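You operate a simulated robot arm through the tools that you are given. There is no shell and no other tool. Be economical: measure what you need, move in short steps, check, and stop when the job is done.

You are at the controls of a simulated robot arm. One attempt, no reset.

Task
Wipe the grinding dust off the foot, glue the red-lined pad spot and press the grey rubber pad on.
Fine: use the blue wiper and the glue brush and put both back; the green-lined spot stays bare.

It is judged by the outcome, as a careful person would: the job done as asked, and still so three seconds after it is handed in. It fails if anything else is knocked over, pushed out of place, dropped, spilled or broken.

Robot
A 7-joint arm with a two-finger parallel gripper, fixed in place. Base frame: the origin is at the foot of the arm, x ahead of it, y to its left, z up; the work surface is at about z = 840. Lengths are in mm, angles in rad, forces in N, time in s.
Its first joint turns from -2.897 to 2.897 rad. Payload 4.4 kg.
Tool frame: the origin (TCP) lies between the finger pads and is the grasp point; the fingertips stand 23 mm ahead of it; z points along the fingers, y is the line along which they close. The gripper opens to 94 mm. The fingers are 38 mm wide and 10 mm thick; the gripper's body (54 by 96 mm) begins 39 mm behind the TCP.
Orientation is told as [roll, pitch, yaw] about the base's x, y, z axes, in that order, counted from this pose: with the fingers straight down and closing along the base's y, the tool's x points along the base's -x, its y along +y and its z along -z.

Tools
- The arm moves only by the tool nudge_tool. Its argument "motion" is text: rows parted by semicolons, each of 7 numbers parted by spaces: the shift along the base's x, y, z in mm, then the turn, a rotation vector about the base's x, y, z in rad, then the finger opening in mm, from 0 to 94. In form: tx ty tz wx wy wz grip; .... A call has 1 to 12 rows; each row is the pose to reach, as a shift and turn from the pose commanded when the call began. Rows are played at 5 a second. More than 50 mm and 0.15 rad between two rows, or a gripper value outside its range, and nothing of the call is played. A pose out of reach is approached as far as the arm can. The call stops where the force on the tool passes 40 N (or 10 N more than at its start, if that is more) or the arm is blocked; 0.2 s more then pass. The fingers move at their own pace (about 72 mm/s each) and stop on an object; they squeeze with about 35 N. The grip force told is the motor's: it shows also when the fingers shut on nothing. Time passes only in rows, and 0.2 s behind the last, so rows that repeat a pose let the fingers close. The reply holds the time, the measured pose of the TCP, the force on the tool along the base axes, the opening and the grip force, in the units named above and with some noise, and new pictures: "show" is both (left out), scene, wrist or none.
- Cameras (640 x 400 px; columns grow to the right, rows downward): "scene" is fixed at [222.3, 500.3, 1717.6]; the picture's right is [-0.38, -0.93, 0.00], its down [-0.54, 0.22, -0.82] and it looks along [0.75, -0.31, -0.58] (base axes); focal length 345 px, centre (320, 200). "wrist" rides on the gripper at [-39, 0, -44] in the tool frame; the picture's right is [0.00, -1.00, 0.00], its down [0.97, 0.00, -0.24] and it looks along [0.24, 0.00, 0.97] (tool axes); focal length 218 px, centre (320, 200). There is no depth. A picture from a camera that has moved, and an enlarged one, comes with that camera's place and axes in the base frame and with its lens.
- inspect(camera, box): a new picture of the part [left, top, right, bottom] of that camera's present view, enlarged. It takes no simulated time.
- close_job(): hands the job in; it is judged then, once.

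Go step by step. Nothing tells you positions but the pictures and the camera data: compare them with the known pose of the tool, close in by small moves and look again before you grip or let go. The budget is 120 turns and 170 pictures, counting those below and the enlarged ones. Unless the task says otherwise, let go and move clear before handing in, and close with one line.

The tools are called as name(argument=value, ...) on one line, values as JSON. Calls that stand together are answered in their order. nudge_tool: Moves the arm, as the interface text tells. Its arguments: {"type":"object","properties":{"motion":{"type":"string"},"show":{"type":"string","enum":["both","scene","wrist","none"]}},"required":["motion"]} The other tools are called the same way: inspect (camera, box) takes an enlarged picture of a part of a camera's view; close_job () hands the job in.

At the start:

```text
time_s: 0.0
tcp_pos: [696.7, -69.7, 1275.5]
orientation: [0.002, 0.0, 0.0]
wrist_force: [-0.8, -0.2, -0.2]
finger_gap: 93.8
gripper_force: 0.0
```

scene: 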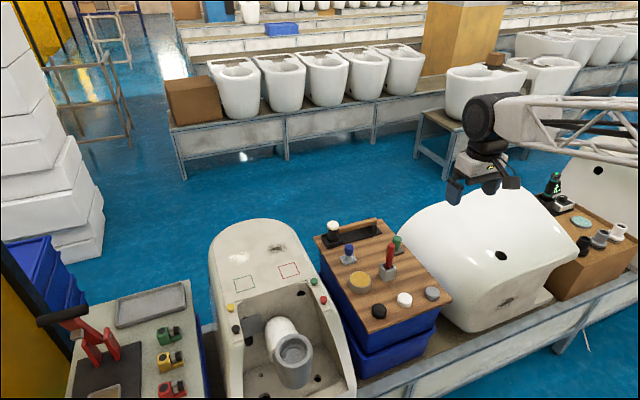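
wrist: 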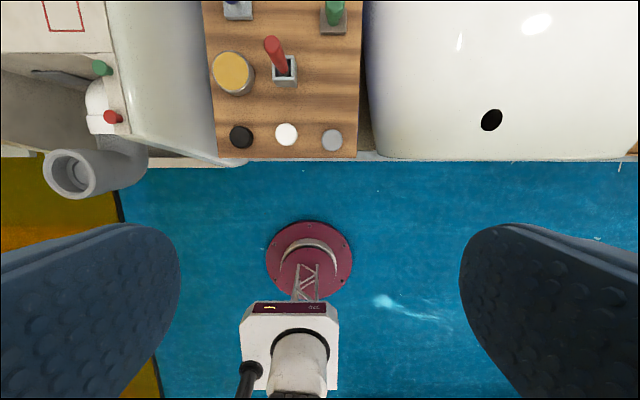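

I see a toilet lying with its foot up, showing red and green outlined spots and a dust smudge, and beside it a wooden board with tools and pads. I'll enlarge the views first.

inspect(camera="scene", box=[300, 200, 460, 330])

inspect(camera="scene", box=[200, 210, 360, 400])

```text
3.08 times, centred on (380, 265) of scene
camera zoom: at [222.3, 500.3, 1717.6], right [-0.38, -0.93, 0.0], down [-0.54, 0.22, -0.82], along [0.75, -0.31, -0.58], focal length 1063 px, centre (135, 0)
```

zoom: 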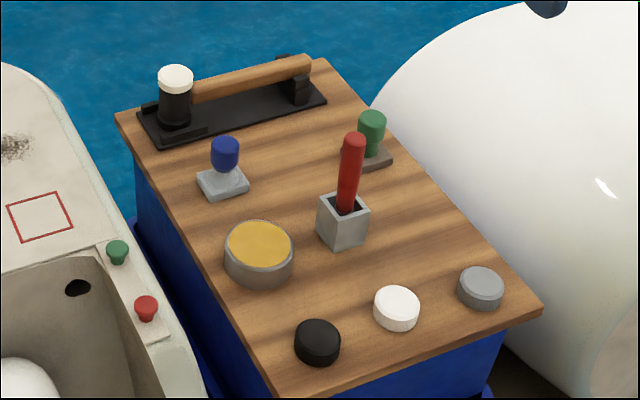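

```text
2.11 times, centred on (280, 305) of scene
camera zoom: at [222.3, 500.3, 1717.6], right [-0.38, -0.93, 0.0], down [-0.54, 0.22, -0.82], along [0.75, -0.31, -0.58], focal length 727 px, centre (404, -21)
```

zoom: 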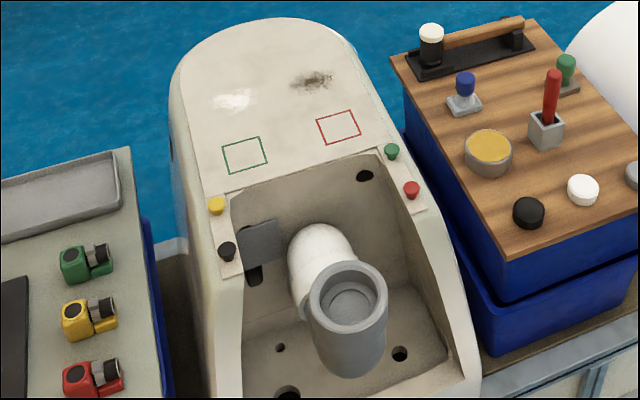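

The spots appear to be near (928, 310, 937), and the board top near z 840. I'll move the wrist camera over the board to measure the tools.

nudge_tool(motion="26 20 -31 0 0 0 94; 52 40 -62 0 0 0 94; 78 60 -94 0 0 0 94; 103 80 -125 0 0 0 94; 103 80 -125 0 0 0 94", show="wrist")

```text
time_s: 1.2
tcp_pos: [800.1, 9.8, 1152.6]
orientation: [-0.001, -0.001, 0.0]
wrist_force: [-0.2, -0.6, 0.4]
finger_gap: 94.2
gripper_force: 0.1
camera wrist: at [838.5, 9.9, 1193.9], right [0.0, -1.0, 0.0], down [-0.97, 0.0, 0.24], along [-0.24, 0.0, -0.97], focal length 218 px, centre (320, 200)
```

wrist: 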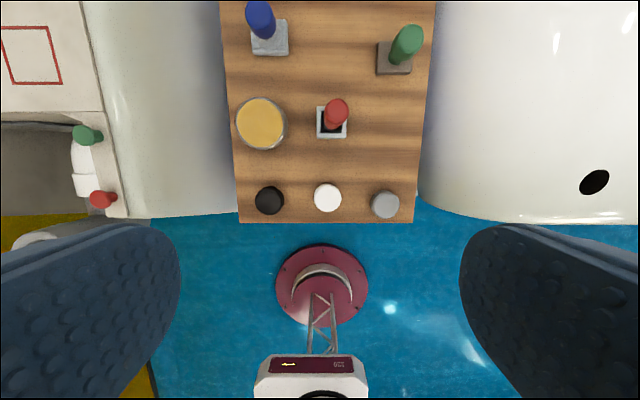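

The board layout is clear from here. I'll enlarge this view and also look at the foot part.

inspect(camera="wrist", box=[220, 0, 440, 230])

inspect(camera="scene", box=[205, 215, 325, 295])

```text
1.74 times, centred on (330, 115) of wrist
camera zoom: at [838.5, 9.9, 1193.9], right [0.0, -1.0, 0.0], down [-0.97, 0.0, 0.24], along [-0.24, 0.0, -0.97], focal length 380 px, centre (303, 348)
```

zoom: 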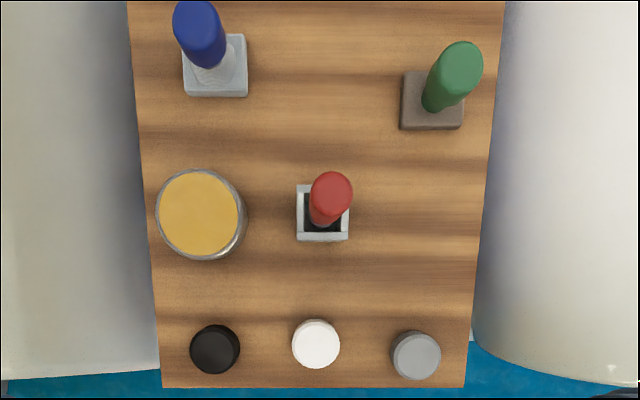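

```text
5.00 times, centred on (265, 255) of scene
camera zoom: at [222.3, 500.3, 1717.6], right [-0.38, -0.93, 0.0], down [-0.54, 0.22, -0.82], along [0.75, -0.31, -0.58], focal length 1727 px, centre (595, -75)
```

zoom: 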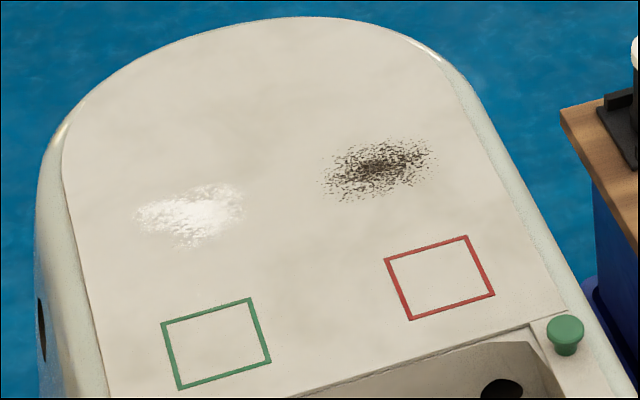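

There are two smudges, one white and one dark, and I need a closer look at them. I'll bring the wrist camera over the foot.

nudge_tool(motion="15 45 10 0 0 0 94; 30 90 15 0 0 0 94; 45 135 20 0 0 0 94; 60 180 30 0 0 0 94; 75 225 40 0 0 0 94; 90 270 50 0 0 0 94; 100 310 50 0 0 0 94; 100 310 50 0 0 0 94", show="wrist")

```text
time_s: 3.0
tcp_pos: [901.2, 320.3, 1204.6]
orientation: [-0.001, 0.001, 0.001]
wrist_force: [-0.6, 0.0, 0.0]
finger_gap: 94.1
gripper_force: 0.2
camera wrist: at [938.9, 320.8, 1245.7], right [0.0, -1.0, 0.0], down [-0.97, 0.0, 0.24], along [-0.24, 0.0, -0.97], focal length 218 px, centre (320, 200)
```

wrist: 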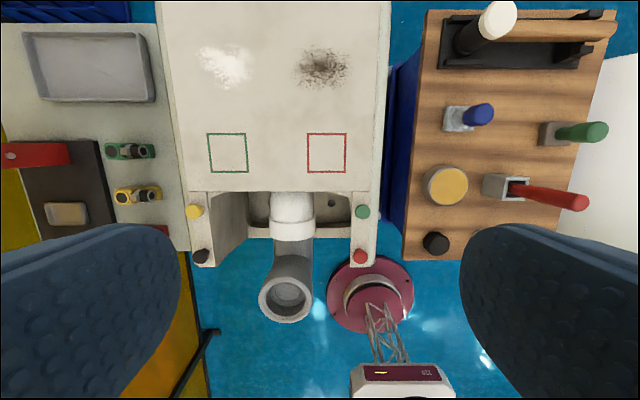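

I can see both smudges well from above now. Enlarging to tell dust from anything else.

inspect(camera="wrist", box=[180, 20, 380, 190])

inspect(camera="wrist", box=[420, 0, 620, 260])

```text
2.35 times, centred on (280, 105) of wrist
camera zoom: at [938.9, 320.8, 1245.7], right [0.0, -1.0, 0.0], down [-0.97, 0.0, 0.24], along [-0.24, 0.0, -0.97], focal length 514 px, centre (414, 424)
```

zoom: 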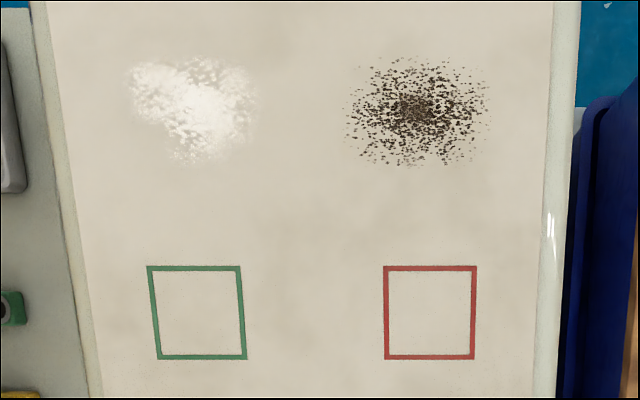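

```text
1.54 times, centred on (520, 130) of wrist
camera zoom: at [938.9, 320.8, 1245.7], right [0.0, -1.0, 0.0], down [-0.97, 0.0, 0.24], along [-0.24, 0.0, -0.97], focal length 336 px, centre (12, 308)
```

zoom: 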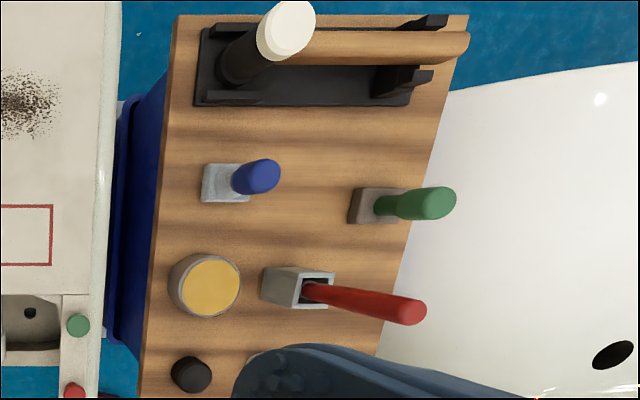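

The dark specks and the white powder both need judging, so I'll compare with the dark mark on the neighbouring bowl. I'll also zoom on the far scene for reference.

inspect(camera="scene", box=[460, 230, 600, 330])

inspect(camera="scene", box=[400, 40, 560, 140])

```text
4.00 times, centred on (530, 280) of scene
camera zoom: at [222.3, 500.3, 1717.6], right [-0.38, -0.93, 0.0], down [-0.54, 0.22, -0.82], along [0.75, -0.31, -0.58], focal length 1381 px, centre (-520, -120)
```

zoom: 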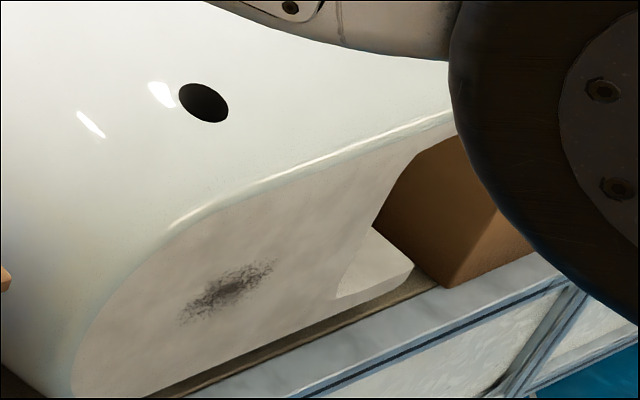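

```text
4.00 times, centred on (480, 90) of scene
camera zoom: at [222.3, 500.3, 1717.6], right [-0.38, -0.93, 0.0], down [-0.54, 0.22, -0.82], along [0.75, -0.31, -0.58], focal length 1381 px, centre (-320, 640)
```

zoom: 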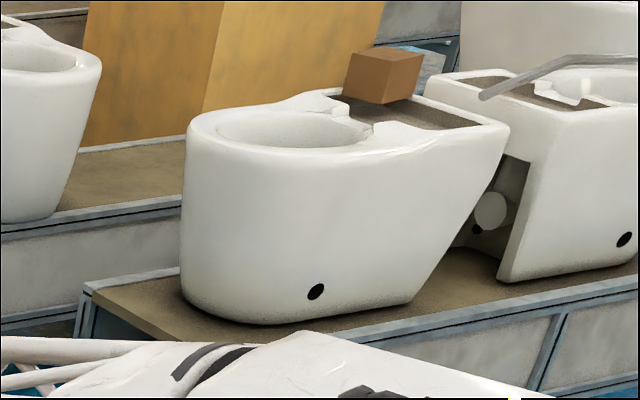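

The neighbour's foot bears the same dark mark, so I take the dark specks at about (1035, 317) to be the grinding dust. The wiper is at about (986, 81), near the reach limit, so I'll tilt the tool outward and hover above it.

nudge_tool(motion="10 -40 0 0 -0.1 0 94; 20 -80 0 0 -0.2 0 94; 30 -120 0 0 -0.3 0 94; 45 -160 -20 0 -0.4 0 94; 60 -200 -50 0 -0.5 0 94; 75 -239 -75 0 -0.6 0 94; 86 -239 -115 0 -0.6 0 94; 86 -239 -155 0 -0.6 0 94; 86 -239 -195 0 -0.6 0 94; 86 -239 -195 0 -0.6 0 94")

```text
refused: row 5 steps farther than a row can; nothing moved
```

nudge_tool(motion="10 -40 0 0 -0.1 0 94; 20 -80 0 0 -0.2 0 94; 30 -120 0 0 -0.3 0 94; 42 -160 -20 0 -0.4 0 94; 55 -200 -40 0 -0.5 0 94; 70 -239 -60 0 -0.6 0 94; 86 -239 -105 0 -0.6 0 94; 86 -239 -150 0 -0.6 0 94; 86 -239 -195 0 -0.6 0 94; 86 -239 -195 0 -0.6 0 94")

```text
time_s: 5.2
tcp_pos: [987.3, 82.2, 1005.4]
orientation: [0.001, -0.6, 0.0]
wrist_force: [0.1, -1.3, 0.2]
finger_gap: 94.2
gripper_force: 0.2
camera wrist: at [991.8, 81.0, 1063.0], right [0.0, -1.0, 0.0], down [-0.94, 0.0, -0.35], along [0.35, 0.0, -0.94], focal length 218 px, centre (320, 200)
```

scene: 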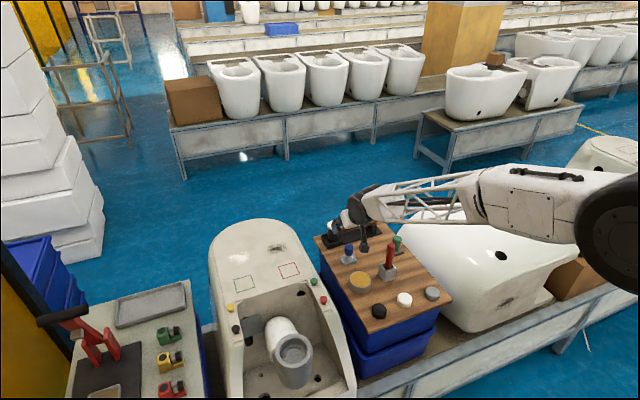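
wrist: 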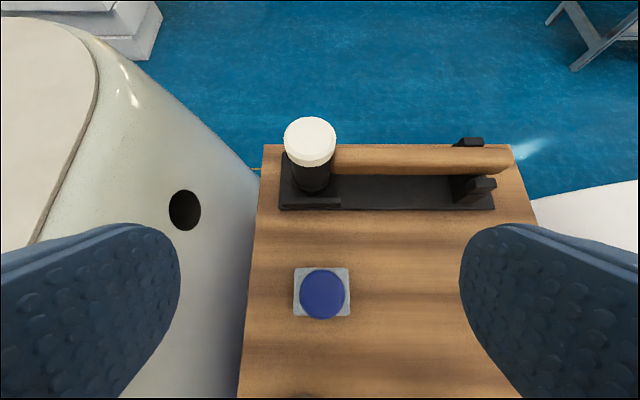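

The wiper is centred under the fingers at about (984, 80). I'll descend to just around its handle.

nudge_tool(motion="-3 -2 -45 0 0 0 94; -3 -2 -90 0 0 0 94; -3 -2 -113 0 0 0 94; -3 -2 -113 0 0 0 94")

inspect(camera="scene", box=[310, 200, 430, 290])

```text
time_s: 6.2
tcp_pos: [983.4, 77.9, 893.9]
orientation: [0.0, -0.601, 0.0]
wrist_force: [0.3, -0.5, -0.5]
finger_gap: 94.0
gripper_force: 0.0
camera wrist: at [988.9, 77.5, 949.4], right [0.0, -1.0, 0.0], down [-0.94, 0.0, -0.35], along [0.35, 0.0, -0.94], focal length 218 px, centre (320, 200)
```

scene: 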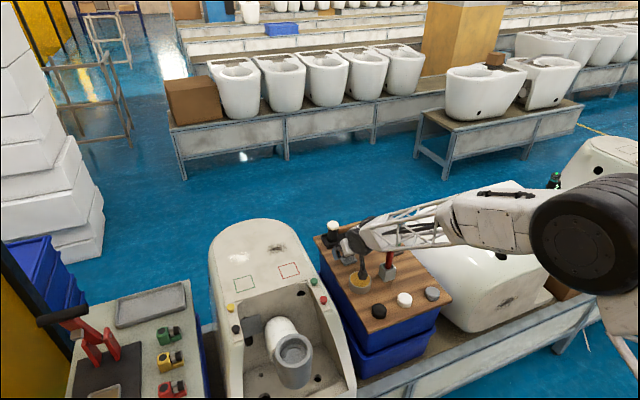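
wrist: 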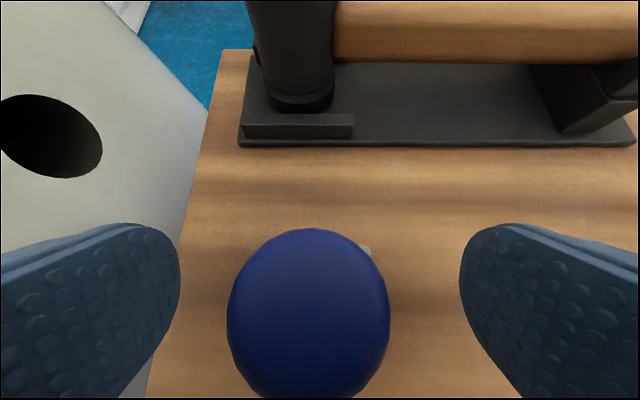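

```text
4.44 times, centred on (370, 245) of scene
camera zoom: at [222.3, 500.3, 1717.6], right [-0.38, -0.93, 0.0], down [-0.54, 0.22, -0.82], along [0.75, -0.31, -0.58], focal length 1535 px, centre (98, 0)
```

zoom: 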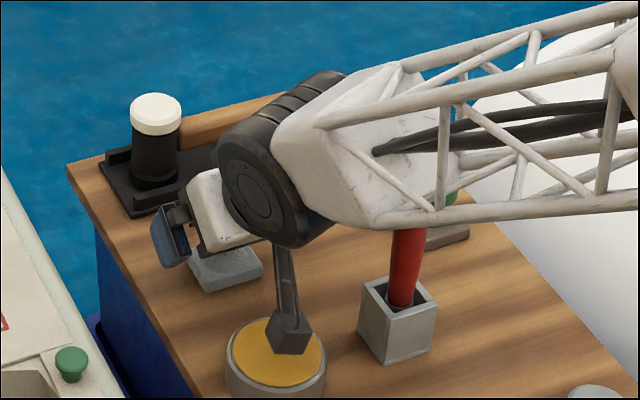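

Something dark hangs from the arm's wrist over the glue pot, and the forearm is near the brush handle. I'll check that closely before going on.

inspect(camera="scene", box=[335, 230, 415, 300])

inspect(camera="wrist", box=[0, 200, 640, 400])

```text
5.71 times, centred on (375, 265) of scene
camera zoom: at [222.3, 500.3, 1717.6], right [-0.38, -0.93, 0.0], down [-0.54, 0.22, -0.82], along [0.75, -0.31, -0.58], focal length 1973 px, centre (6, -171)
```

zoom: 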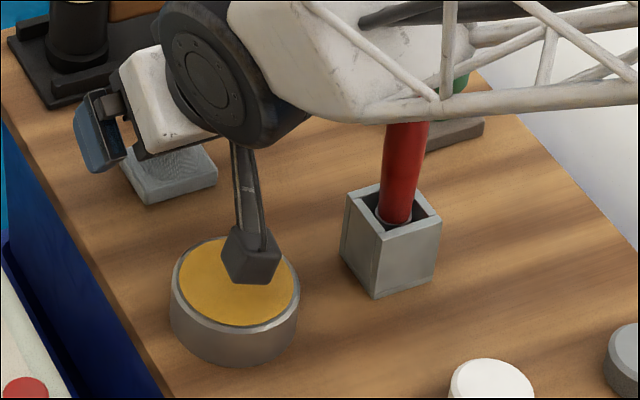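

```text
1.00 times, centred on (320, 300) of wrist
camera zoom: at [988.9, 77.5, 949.4], right [0.0, -1.0, 0.0], down [-0.94, 0.0, -0.35], along [0.35, 0.0, -0.94], focal length 218 px, centre (320, 100)
```

zoom: 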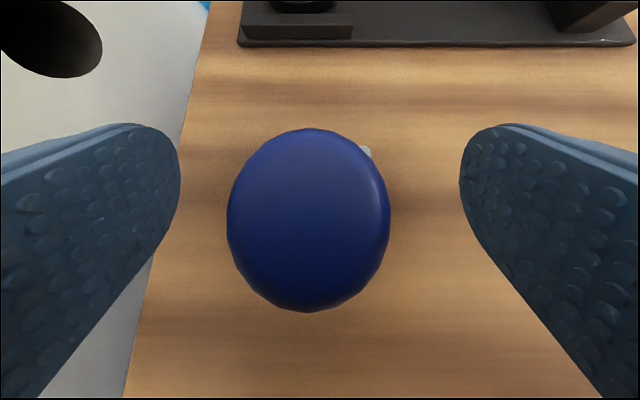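

The stalk seems to be a part of the arm behind the hand, possibly close to the pot. I'll rise a bit and compare to judge its depth.

nudge_tool(motion="0 0 45 0 0 0 94; 0 0 90 0 0 0 94; 0 0 90 0 0 0 94", show="none")

inspect(camera="scene", box=[325, 200, 435, 300])

```text
time_s: 7.0
tcp_pos: [980.1, 77.9, 983.3]
orientation: [0.001, -0.599, -0.002]
wrist_force: [0.5, 0.7, -0.1]
finger_gap: 94.0
gripper_force: 0.0
```

```text
4.00 times, centred on (380, 250) of scene
camera zoom: at [222.3, 500.3, 1717.6], right [-0.38, -0.93, 0.0], down [-0.54, 0.22, -0.82], along [0.75, -0.31, -0.58], focal length 1381 px, centre (80, 0)
```

zoom: 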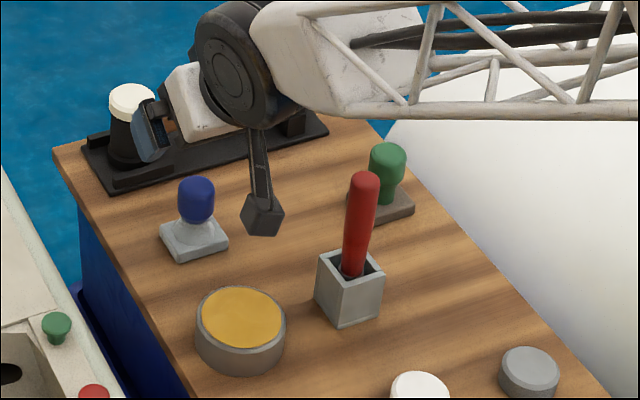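

By triangulating the two views, the stalk's end stayed about 20 mm above the pot, so the descent is safe. I'll go down to the wiper handle and grip it.

nudge_tool(motion="0 1 -45 0 0 0 94; 0 1 -90 0 0 0 94; 0 1 -95 0 0 0 94; 0 1 -95 0 0 0 60; 0 1 -95 0 0 0 30; 0 1 -95 0 0 0 20; 0 1 -95 0 0 0 20")

inspect(camera="scene", box=[325, 210, 425, 300])

```text
time_s: 8.6
tcp_pos: [981.7, 78.5, 888.9]
orientation: [-0.002, -0.601, -0.001]
wrist_force: [0.5, 0.2, -0.2]
finger_gap: 30.8
gripper_force: 35.0
camera wrist: at [987.1, 78.9, 946.2], right [0.0, -1.0, 0.0], down [-0.94, 0.0, -0.35], along [0.35, 0.0, -0.94], focal length 218 px, centre (320, 200)
```

scene: 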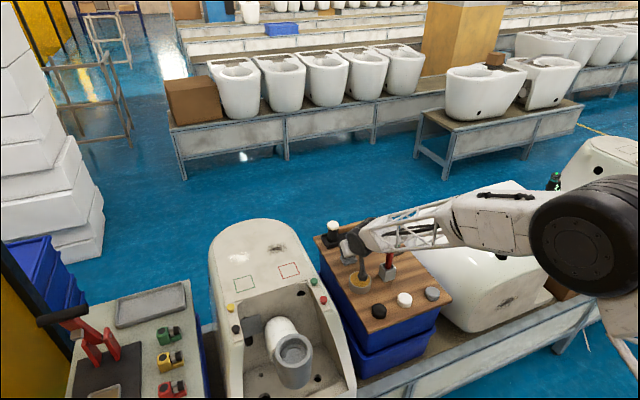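
wrist: 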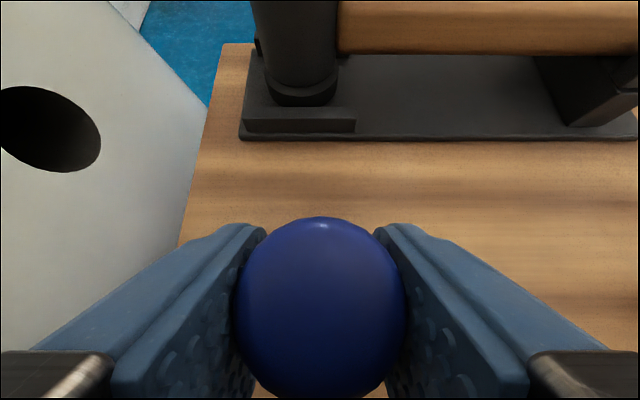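

```text
4.44 times, centred on (375, 255) of scene
camera zoom: at [222.3, 500.3, 1717.6], right [-0.38, -0.93, 0.0], down [-0.54, 0.22, -0.82], along [0.75, -0.31, -0.58], focal length 1535 px, centre (76, -44)
```

zoom: 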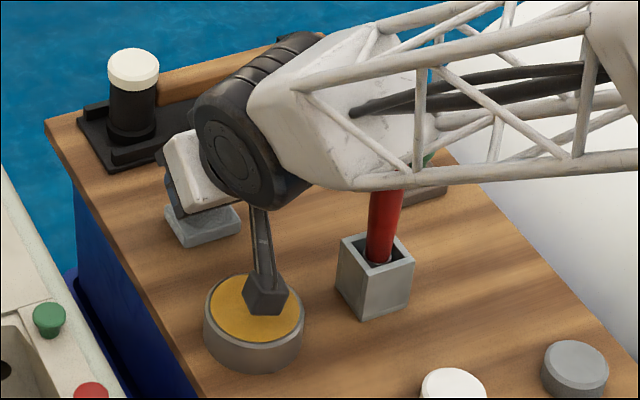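

The wiper is gripped. I'll lift it straight up, carry it over the foot, then lower toward the dust.

nudge_tool(motion="0 0 25 0 0 0 20; 0 0 70 0 0 0 20; 0 0 115 0 0 0 20; 0 0 160 0 0 0 20; 0 0 160 0 0 0 20")

inspect(camera="scene", box=[315, 190, 435, 300])

```text
time_s: 9.8
tcp_pos: [982.1, 77.7, 1049.1]
orientation: [0.0, -0.6, 0.002]
wrist_force: [0.0, 0.2, 0.1]
finger_gap: 31.0
gripper_force: 35.3
camera wrist: at [987.6, 77.2, 1105.9], right [0.0, -1.0, 0.0], down [-0.94, 0.0, -0.35], along [0.35, 0.0, -0.94], focal length 218 px, centre (320, 200)
```

scene: 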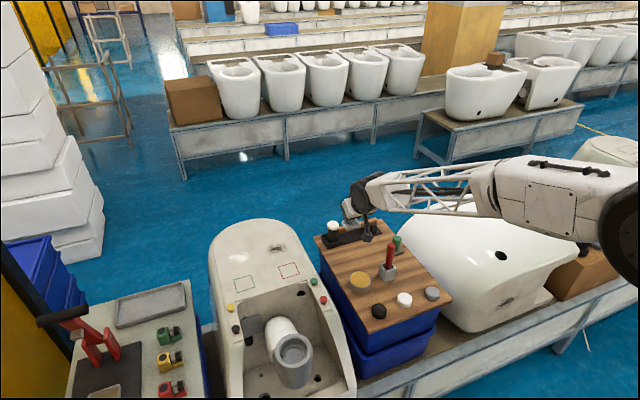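
wrist: 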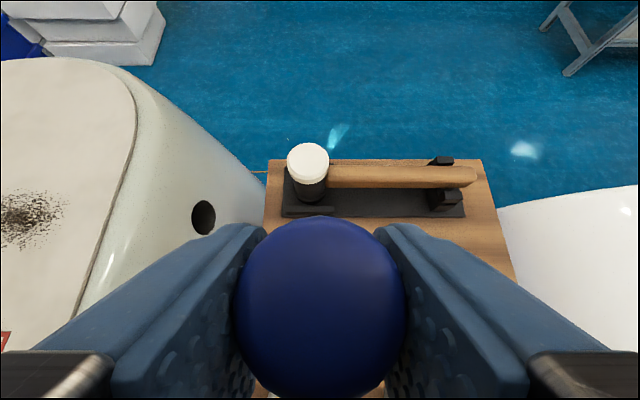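

```text
3.64 times, centred on (375, 245) of scene
camera zoom: at [222.3, 500.3, 1717.6], right [-0.38, -0.93, 0.0], down [-0.54, 0.22, -0.82], along [0.75, -0.31, -0.58], focal length 1256 px, centre (120, 36)
```

zoom: 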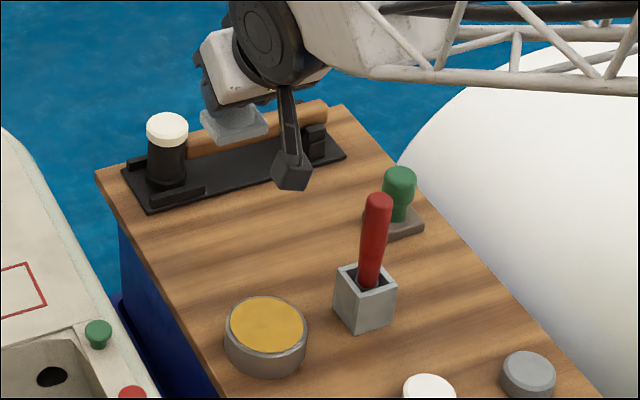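

The wiper is held level and the board is undisturbed. Now I carry it over the dust at about (1035, 317).

nudge_tool(motion="8 40 0 0 0 0 20; 17 80 0 0 0 0 20; 26 120 0 0 0 0 20; 35 160 0 0 0 0 20; 44 200 0 0 0 0 20; 53 239 0 0 0 0 20; 53 239 0 0 0 0 20")

inspect(camera="scene", box=[215, 190, 335, 290])

```text
time_s: 11.4
tcp_pos: [1035.8, 316.2, 1048.0]
orientation: [0.0, -0.602, 0.0]
wrist_force: [0.7, 0.5, -1.1]
finger_gap: 31.0
gripper_force: 35.3
camera wrist: at [1042.5, 316.7, 1106.0], right [0.0, -1.0, 0.0], down [-0.94, 0.0, -0.35], along [0.35, 0.0, -0.94], focal length 218 px, centre (320, 200)
```

scene: 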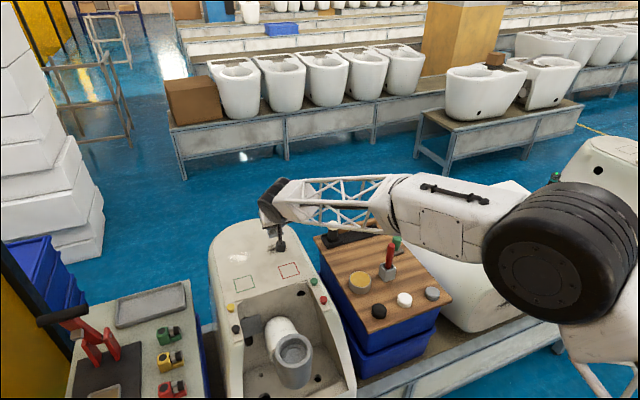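
wrist: 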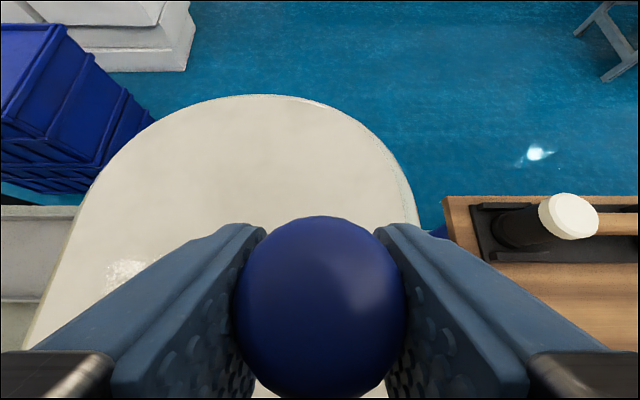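

```text
4.00 times, centred on (275, 240) of scene
camera zoom: at [222.3, 500.3, 1717.6], right [-0.38, -0.93, 0.0], down [-0.54, 0.22, -0.82], along [0.75, -0.31, -0.58], focal length 1381 px, centre (500, 40)
```

zoom: 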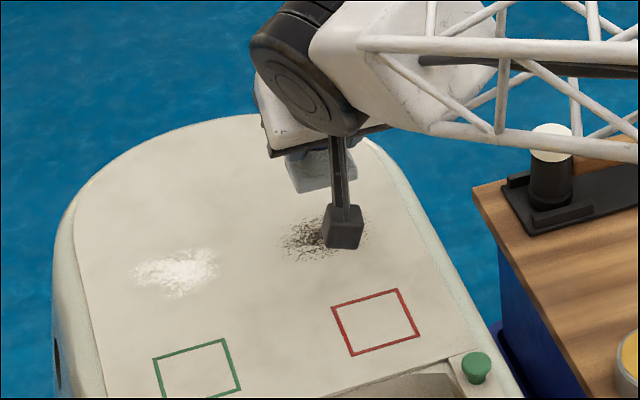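

Reach is good. Now I lower gently until I feel the foot.

nudge_tool(motion="0 0 -40 0 0 0 20; 0 0 -52 0 0 0 20; 0 0 -56 0 0 0 20; 0 0 -58 0 0 0 20; 0 0 -58 0 0 0 20", show="none")

inspect(camera="scene", box=[215, 200, 335, 300])

```text
time_s: 12.6
tcp_pos: [1035.2, 318.8, 989.8]
orientation: [0.001, -0.601, -0.001]
wrist_force: [-0.7, -0.6, -1.3]
finger_gap: 30.8
gripper_force: 34.9
```

```text
4.00 times, centred on (275, 250) of scene
camera zoom: at [222.3, 500.3, 1717.6], right [-0.38, -0.93, 0.0], down [-0.54, 0.22, -0.82], along [0.75, -0.31, -0.58], focal length 1381 px, centre (500, 0)
```

zoom: 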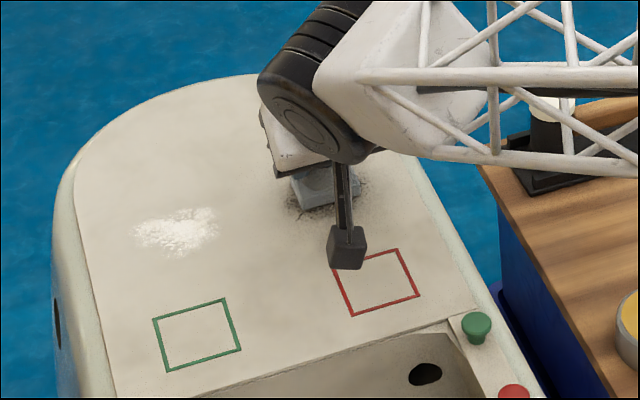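

Almost touching. I'll step down in 2 mm steps watching force.

nudge_tool(motion="0 0 -2 0 0 0 20; 0 0 -4 0 0 0 20; 0 0 -4 0 0 0 20", show="none")

nudge_tool(motion="0 0 -2 0 0 0 20; 0 0 -2 0 0 0 20", show="none")

```text
time_s: 13.4
tcp_pos: [1037.2, 318.8, 988.5]
orientation: [-0.001, -0.602, 0.002]
wrist_force: [-1.7, -1.9, 13.8]
finger_gap: 31.0
gripper_force: 35.2
```

```text
time_s: 14.0
tcp_pos: [1036.6, 318.9, 985.7]
orientation: [-0.002, -0.603, 0.001]
wrist_force: [4.1, -1.3, 24.6]
finger_gap: 31.4
gripper_force: 34.5
```

In contact with about 20 N. Wiping in short strokes across the dust patch now.

nudge_tool(motion="0 0 1 0 0 0 20; -10 12 1 0 0 0 20; -18 25 1 0 0 0 20; -18 10 1 0 0 0 20; -18 -10 1 0 0 0 20; -18 -28 1 0 0 0 20; -2 -28 1 0 0 0 20; 0 -10 1 0 0 0 20; 0 10 1 0 0 0 20; 0 28 1 0 0 0 20; 18 28 1 0 0 0 20; 18 10 1 0 0 0 20", show="none")

inspect(camera="scene", box=[215, 200, 335, 300])

```text
time_s: 16.6
tcp_pos: [1053.9, 329.6, 987.2]
orientation: [0.001, -0.6, 0.0]
wrist_force: [-0.1, -0.3, -0.8]
finger_gap: 31.1
gripper_force: 35.0
```

```text
4.00 times, centred on (275, 250) of scene
camera zoom: at [222.3, 500.3, 1717.6], right [-0.38, -0.93, 0.0], down [-0.54, 0.22, -0.82], along [0.75, -0.31, -0.58], focal length 1381 px, centre (500, 0)
```

zoom: 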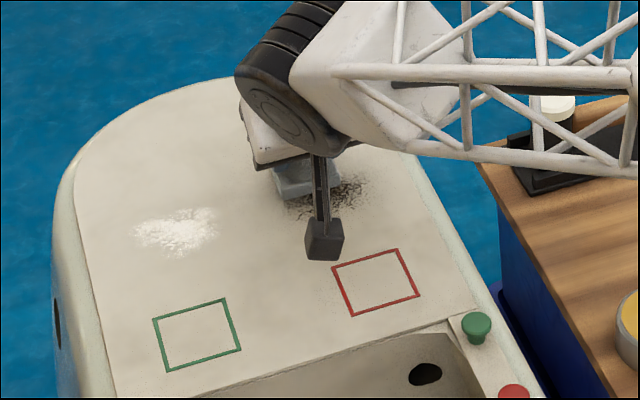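

Force went to zero, so those strokes were likely too light. I'll press down again and check the force before repeating.

nudge_tool(motion="0 0 -2 0 0 0 20; 0 0 -3 0 0 0 20; 0 0 -3 0 0 0 20", show="none")

```text
time_s: 17.4
tcp_pos: [1053.4, 331.1, 985.6]
orientation: [0.003, -0.602, 0.001]
wrist_force: [-0.3, -2.6, 20.2]
finger_gap: 31.0
gripper_force: 34.4
```

nudge_tool(motion="0 -15 0 0 0 0 20; 0 -35 0 0 0 0 20; -12 -40 0 0 0 0 20; -15 -20 0 0 0 0 20; -15 0 0 0 0 0 20; -15 15 0 0 0 0 20; -30 15 0 0 0 0 20; -30 0 0 0 0 0 20; -30 -20 0 0 0 0 20; -30 -40 0 0 0 0 20; -40 -40 0 0 0 0 20; -40 -20 0 0 0 0 20", show="none")

inspect(camera="scene", box=[215, 200, 335, 300])

```text
time_s: 20.0
tcp_pos: [1013.6, 308.1, 982.9]
orientation: [0.0, -0.6, 0.001]
wrist_force: [-2.3, -6.1, 16.4]
finger_gap: 30.4
gripper_force: 35.0
```

```text
4.00 times, centred on (275, 250) of scene
camera zoom: at [222.3, 500.3, 1717.6], right [-0.38, -0.93, 0.0], down [-0.54, 0.22, -0.82], along [0.75, -0.31, -0.58], focal length 1381 px, centre (500, 0)
```

zoom: 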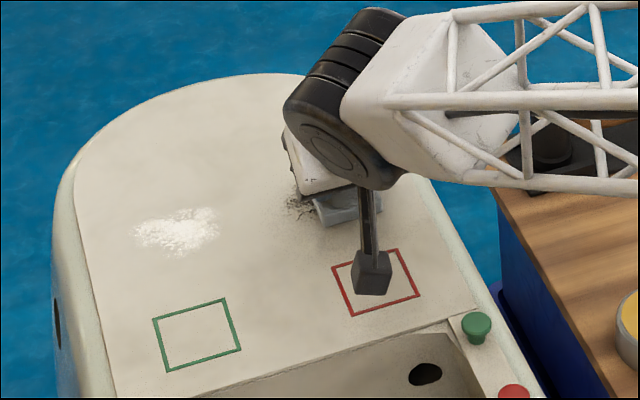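

Contact holds and the right side is getting clean; some remains on the left. Continuing the strokes there.

nudge_tool(motion="0 20 0 0 0 0 20; 0 38 0 0 0 0 20; 12 40 0 0 0 0 20; 25 40 0 0 0 0 20; 38 40 0 0 0 0 20; 45 30 0 0 0 0 20; 35 20 0 0 0 0 20; 20 20 0 0 0 0 20; 5 20 0 0 0 0 20; 0 10 0 0 0 0 20; 0 10 30 0 0 0 20; 0 10 60 0 0 0 20", show="none")

inspect(camera="scene", box=[215, 200, 335, 300])

```text
time_s: 22.6
tcp_pos: [1014.6, 317.4, 1042.9]
orientation: [-0.002, -0.597, 0.0]
wrist_force: [0.1, 0.7, -1.9]
finger_gap: 30.5
gripper_force: 34.9
```

```text
4.00 times, centred on (275, 250) of scene
camera zoom: at [222.3, 500.3, 1717.6], right [-0.38, -0.93, 0.0], down [-0.54, 0.22, -0.82], along [0.75, -0.31, -0.58], focal length 1381 px, centre (500, 0)
```

zoom: 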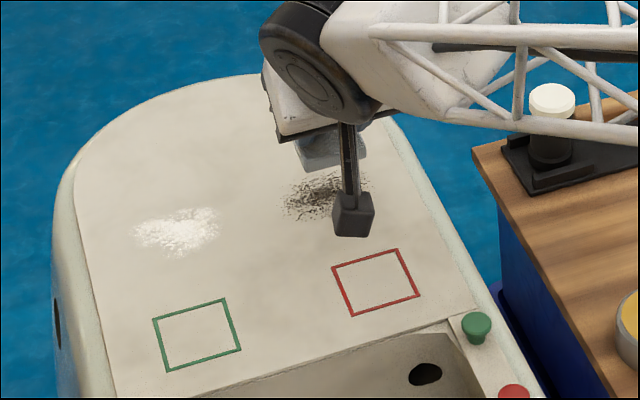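

The dark patch looks fainter but is still there. I'll move aside for an unobstructed comparison.

nudge_tool(motion="-20 -40 20 0 0 0 20; -30 -80 40 0 0 0 20; -40 -120 40 0 0 0 20; -40 -120 40 0 0 0 20", show="wrist")

inspect(camera="scene", box=[225, 220, 305, 290])

```text
time_s: 23.6
tcp_pos: [973.1, 196.1, 1084.6]
orientation: [0.002, -0.6, 0.002]
wrist_force: [1.0, 0.4, -1.6]
finger_gap: 30.5
gripper_force: 34.7
camera wrist: at [980.3, 196.0, 1141.6], right [0.0, -1.0, 0.0], down [-0.94, 0.0, -0.35], along [0.35, 0.0, -0.94], focal length 218 px, centre (320, 200)
```

wrist: 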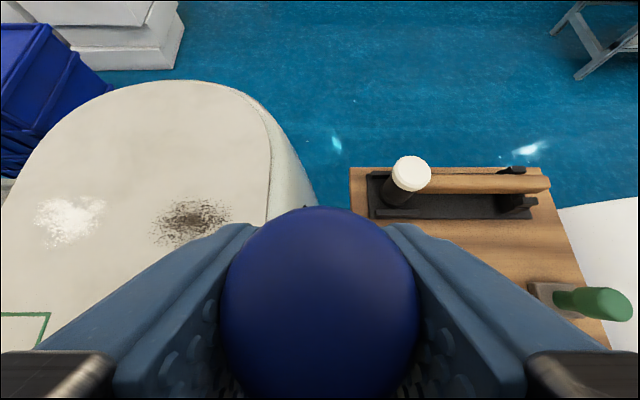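

```text
5.71 times, centred on (265, 255) of scene
camera zoom: at [222.3, 500.3, 1717.6], right [-0.38, -0.93, 0.0], down [-0.54, 0.22, -0.82], along [0.75, -0.31, -0.58], focal length 1973 px, centre (634, -114)
```

zoom: 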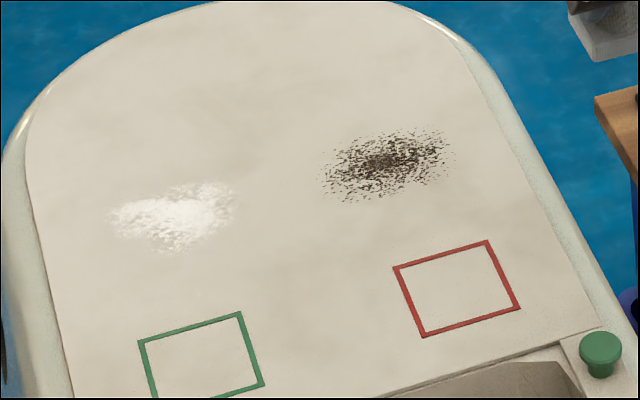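

The dark specks are untouched by firm wiping, so they are a fixed stain in the ware. The white powder at about (1039, 438) must be the grinding dust, so I'll check I can reach there.

nudge_tool(motion="10 42 0 0 0 0 20; 20 84 0 0 0 0 20; 32 126 0 0 0 0 20; 44 168 0 0 0 0 20; 56 210 -10 0 0 0 20; 66 242 -25 0 0 0 20; 66 242 -44 0 0 0 20; 66 242 -44 0 0 0 20")

inspect(camera="scene", box=[205, 200, 325, 300])

```text
time_s: 25.4
tcp_pos: [1039.0, 440.1, 1039.8]
orientation: [0.0, -0.601, 0.001]
wrist_force: [-0.3, 0.2, -0.2]
finger_gap: 30.4
gripper_force: 35.3
camera wrist: at [1045.4, 440.3, 1096.7], right [0.0, -1.0, 0.0], down [-0.94, 0.0, -0.35], along [0.35, 0.0, -0.94], focal length 218 px, centre (320, 200)
```

scene: 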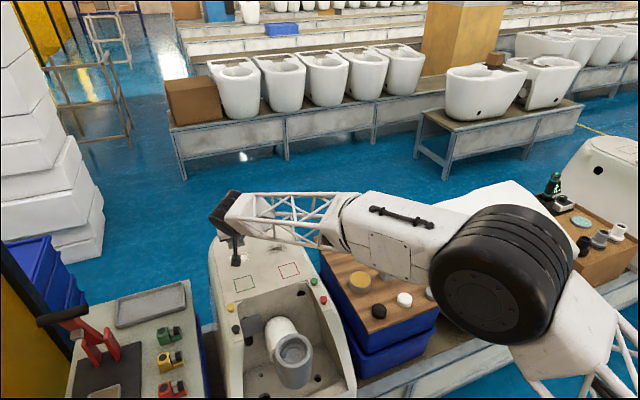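
wrist: 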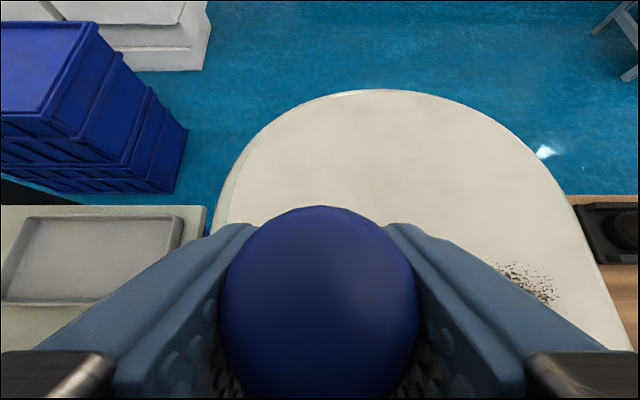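

```text
4.00 times, centred on (265, 250) of scene
camera zoom: at [222.3, 500.3, 1717.6], right [-0.38, -0.93, 0.0], down [-0.54, 0.22, -0.82], along [0.75, -0.31, -0.58], focal length 1381 px, centre (540, 0)
```

zoom: 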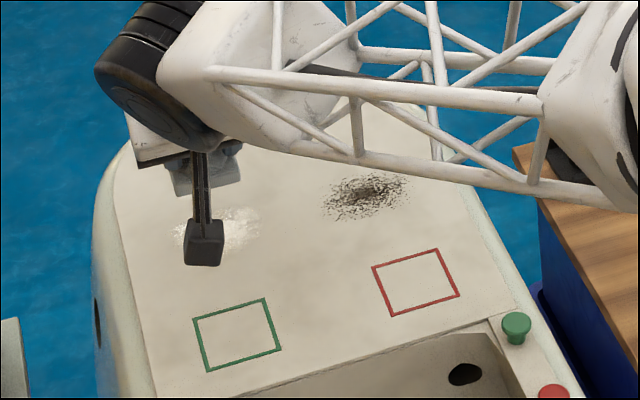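

Reachable. I'll lower onto the white powder by feel.

nudge_tool(motion="0 0 -35 0 0 0 20; 0 0 -50 0 0 0 20; 0 0 -54 0 0 0 20; 0 0 -57 0 0 0 20; 0 0 -57 0 0 0 20", show="none")

```text
time_s: 26.6
tcp_pos: [1039.3, 439.1, 981.9]
orientation: [-0.001, -0.6, 0.0]
wrist_force: [-0.2, 1.0, 0.5]
finger_gap: 30.4
gripper_force: 34.5
```

nudge_tool(motion="0 0 -2 0 0 0 20; 0 0 -3 0 0 0 20; 0 0 -3 0 0 0 20", show="none")

```text
time_s: 27.4
tcp_pos: [1040.0, 439.7, 982.8]
orientation: [0.002, -0.602, 0.0]
wrist_force: [-3.0, -0.9, 24.0]
finger_gap: 30.2
gripper_force: 35.4
```

About 24 N contact. Wiping the powder.

nudge_tool(motion="0 15 0 0 0 0 20; 0 28 0 0 0 0 20; 12 28 0 0 0 0 20; 18 12 0 0 0 0 20; 18 -6 0 0 0 0 20; 18 -24 0 0 0 0 20; 4 -28 0 0 0 0 20; 0 -12 0 0 0 0 20; -10 0 0 0 0 0 20; -20 12 0 0 0 0 20; -20 28 0 0 0 0 20; -20 10 0 0 0 0 20", show="none")

inspect(camera="scene", box=[205, 200, 325, 300])

```text
time_s: 28.7
tcp_pos: [1058.4, 427.4, 983.2]
orientation: [0.002, -0.603, 0.001]
wrist_force: [-0.3, 1.0, 1.4]
finger_gap: 30.3
gripper_force: 35.0
stopped in row 6: the force on the tool passed its limit (the readings are from after the stop); the commanded pose is now the measured one
```

```text
4.00 times, centred on (265, 250) of scene
camera zoom: at [222.3, 500.3, 1717.6], right [-0.38, -0.93, 0.0], down [-0.54, 0.22, -0.82], along [0.75, -0.31, -0.58], focal length 1381 px, centre (540, 0)
```

zoom: 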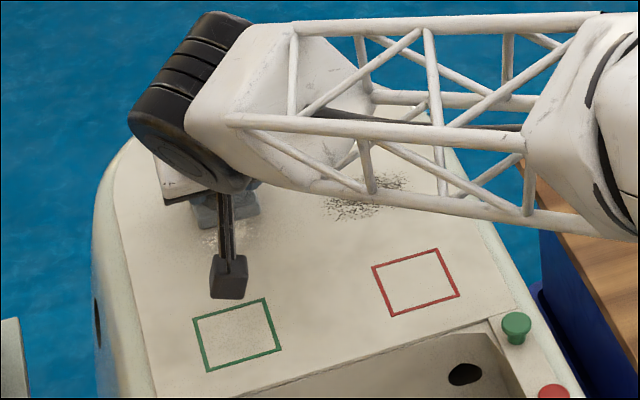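

The white powder is coming off. I continue with slightly lighter pressure on the remaining near part.

nudge_tool(motion="0 0 -1.5 0 0 0 20; -8 0 -1.5 0 0 0 20; -20 0 -1.5 0 0 0 20; -32 0 -1.5 0 0 0 20; -40 8 -1.5 0 0 0 20; -40 20 -1.5 0 0 0 20; -40 32 -1.5 0 0 0 20; -32 40 -1.5 0 0 0 20; -20 40 -1.5 0 0 0 20; -20 28 -1.5 0 0 0 20; -20 12 -1.5 0 0 0 20; -20 0 -1.5 0 0 0 20", show="none")

inspect(camera="scene", box=[205, 200, 325, 300])

```text
time_s: 31.0
tcp_pos: [1041.6, 453.7, 983.1]
orientation: [0.003, -0.606, 0.0]
wrist_force: [-0.4, 0.6, 4.9]
finger_gap: 30.7
gripper_force: 34.4
stopped in row 11: the force on the tool passed its limit (the readings are from after the stop); the commanded pose is now the measured one
```

```text
4.00 times, centred on (265, 250) of scene
camera zoom: at [222.3, 500.3, 1717.6], right [-0.38, -0.93, 0.0], down [-0.54, 0.22, -0.82], along [0.75, -0.31, -0.58], focal length 1381 px, centre (540, 0)
```

zoom: 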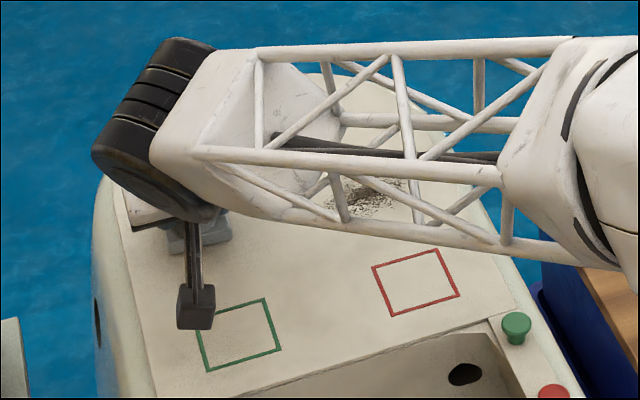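

Most seems gone. I'll lift and move aside to check for leftovers.

nudge_tool(motion="0 0 25 0 0 0 20; 0 0 60 0 0 0 20; -15 -40 80 0 0 0 20; -30 -80 100 0 0 0 20; -40 -120 100 0 0 0 20; -50 -160 100 0 0 0 20; -60 -200 100 0 0 0 20; -60 -245 100 0 0 0 20; -60 -245 100 0 0 0 20", show="wrist")

inspect(camera="scene", box=[215, 220, 295, 280])

inspect(camera="wrist", box=[0, 60, 320, 360])

```text
time_s: 33.0
tcp_pos: [981.1, 210.7, 1081.9]
orientation: [0.004, -0.606, 0.0]
wrist_force: [0.4, 0.5, -0.8]
finger_gap: 30.7
gripper_force: 34.9
camera wrist: at [986.9, 209.6, 1138.9], right [0.0, -1.0, 0.0], down [-0.93, 0.0, -0.36], along [0.36, 0.0, -0.93], focal length 218 px, centre (320, 200)
```

wrist: 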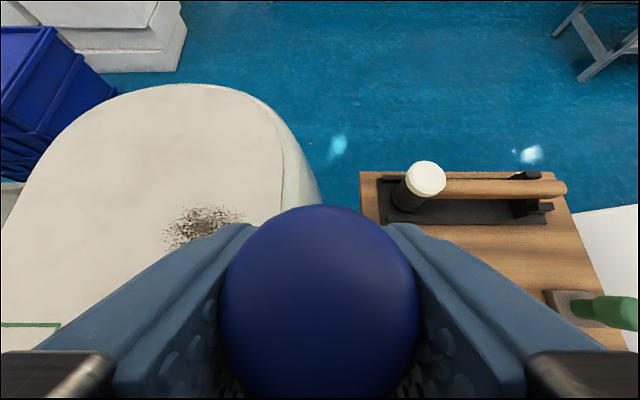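

```text
6.67 times, centred on (255, 250) of scene
camera zoom: at [222.3, 500.3, 1717.6], right [-0.38, -0.93, 0.0], down [-0.54, 0.22, -0.82], along [0.75, -0.31, -0.58], focal length 2302 px, centre (753, -133)
```

zoom: 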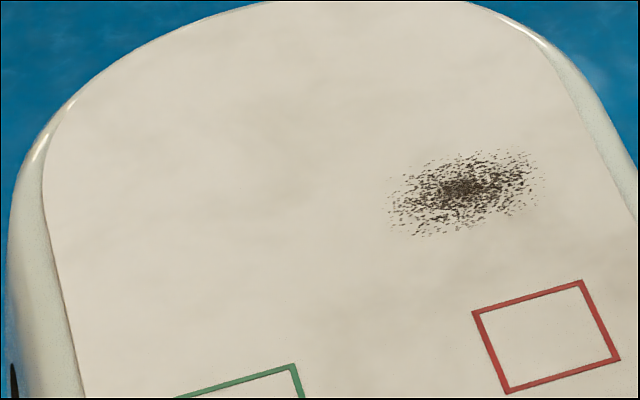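

```text
1.33 times, centred on (160, 210) of wrist
camera zoom: at [986.9, 209.6, 1138.9], right [0.0, -1.0, 0.0], down [-0.93, 0.0, -0.36], along [0.36, 0.0, -0.93], focal length 291 px, centre (533, 187)
```

zoom: 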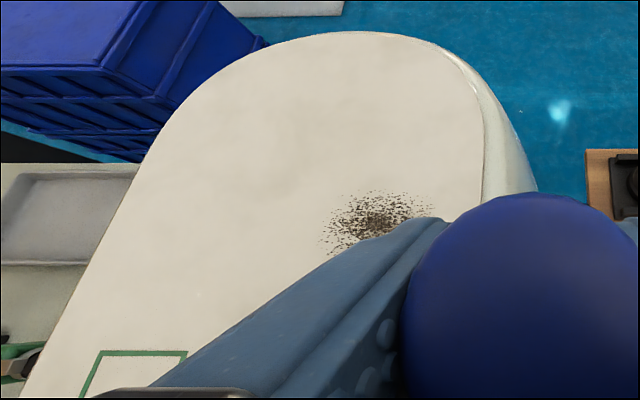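

The white dust is fully gone; the dark mark is a permanent stain. I'll return the wiper to its spot at (982, 79).

nudge_tool(motion="1 -45 0 -0.004 0.005 0 20; 1 -90 0 -0.004 0.005 0 20; 1 -132 0 -0.004 0.005 0 20; 1 -132 -45 -0.004 0.005 0 20; 1 -132 -90 -0.004 0.005 0 20; 1 -132 -135 -0.004 0.005 0 20; 1 -132 -175 -0.004 0.005 0 20; 1 -132 -186 -0.004 0.005 0 20; 1 -132 -186 -0.004 0.005 0 20")

inspect(camera="scene", box=[325, 210, 425, 300])

```text
time_s: 35.0
tcp_pos: [981.2, 76.6, 895.3]
orientation: [-0.004, -0.601, 0.003]
wrist_force: [0.6, -0.4, -1.0]
finger_gap: 30.5
gripper_force: 34.8
camera wrist: at [987.3, 77.3, 951.9], right [0.0, -1.0, 0.0], down [-0.94, 0.0, -0.35], along [0.35, 0.0, -0.94], focal length 218 px, centre (320, 200)
```

scene: 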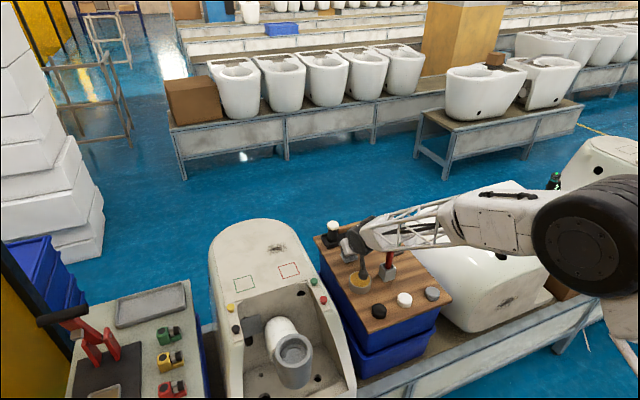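
wrist: 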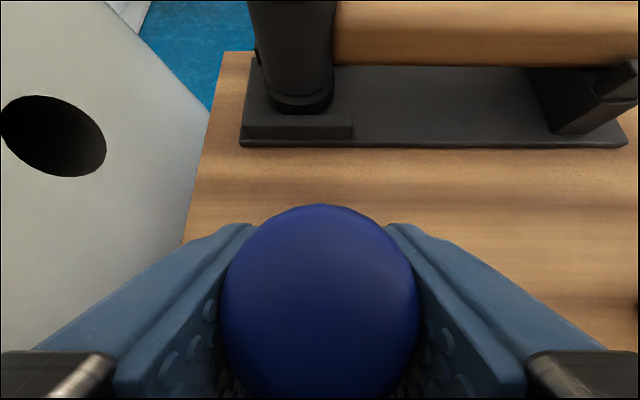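

```text
4.44 times, centred on (375, 255) of scene
camera zoom: at [222.3, 500.3, 1717.6], right [-0.38, -0.93, 0.0], down [-0.54, 0.22, -0.82], along [0.75, -0.31, -0.58], focal length 1535 px, centre (76, -44)
```

zoom: 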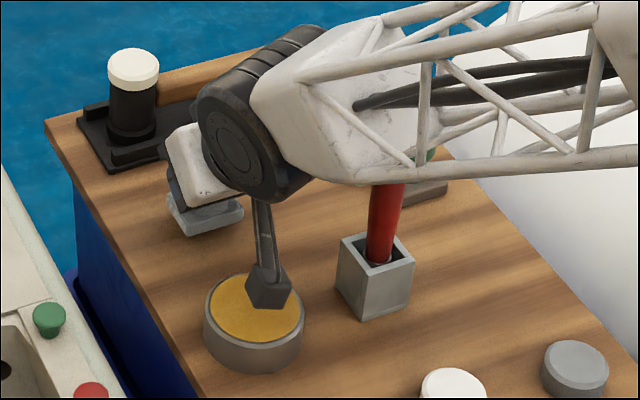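

Close above the board. Lowering gently until contact.

nudge_tool(motion="0 1.5 -5 0 0 0 20; 0 1.5 -8 0 0 0 20; 0 1.5 -8 0 0 0 20", show="none")

```text
time_s: 35.8
tcp_pos: [980.5, 79.0, 887.2]
orientation: [-0.002, -0.6, 0.003]
wrist_force: [-1.0, 0.2, -0.3]
finger_gap: 30.6
gripper_force: 34.9
```

nudge_tool(motion="0 0 -2 0 0 0 20; 0 0 -3 0 0 0 20; 0 0 -3 0 0 0 20", show="none")

```text
time_s: 36.6
tcp_pos: [980.6, 79.1, 885.0]
orientation: [-0.003, -0.602, 0.005]
wrist_force: [0.3, 0.1, -1.2]
finger_gap: 30.5
gripper_force: 34.8
```

nudge_tool(motion="0 0 -1 0 0 0 20; 0 0 -2 0 0 0 20; 0 0 -2 0 0 0 20", show="none")

inspect(camera="scene", box=[335, 230, 395, 290])

```text
time_s: 37.4
tcp_pos: [982.3, 79.1, 883.1]
orientation: [-0.001, -0.604, 0.004]
wrist_force: [-0.3, 0.8, 6.0]
finger_gap: 30.3
gripper_force: 35.4
```

```text
6.67 times, centred on (365, 260) of scene
camera zoom: at [222.3, 500.3, 1717.6], right [-0.38, -0.93, 0.0], down [-0.54, 0.22, -0.82], along [0.75, -0.31, -0.58], focal length 2302 px, centre (20, -200)
```

zoom: 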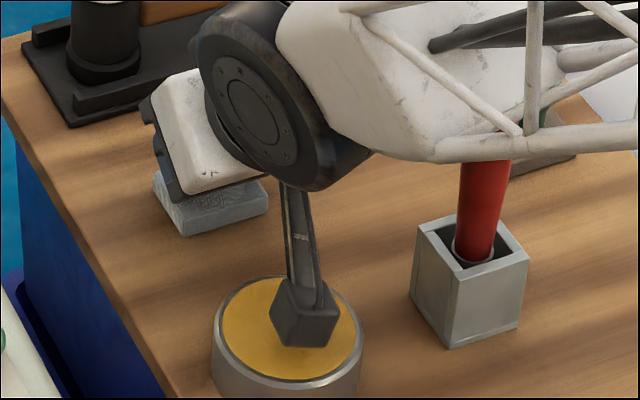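

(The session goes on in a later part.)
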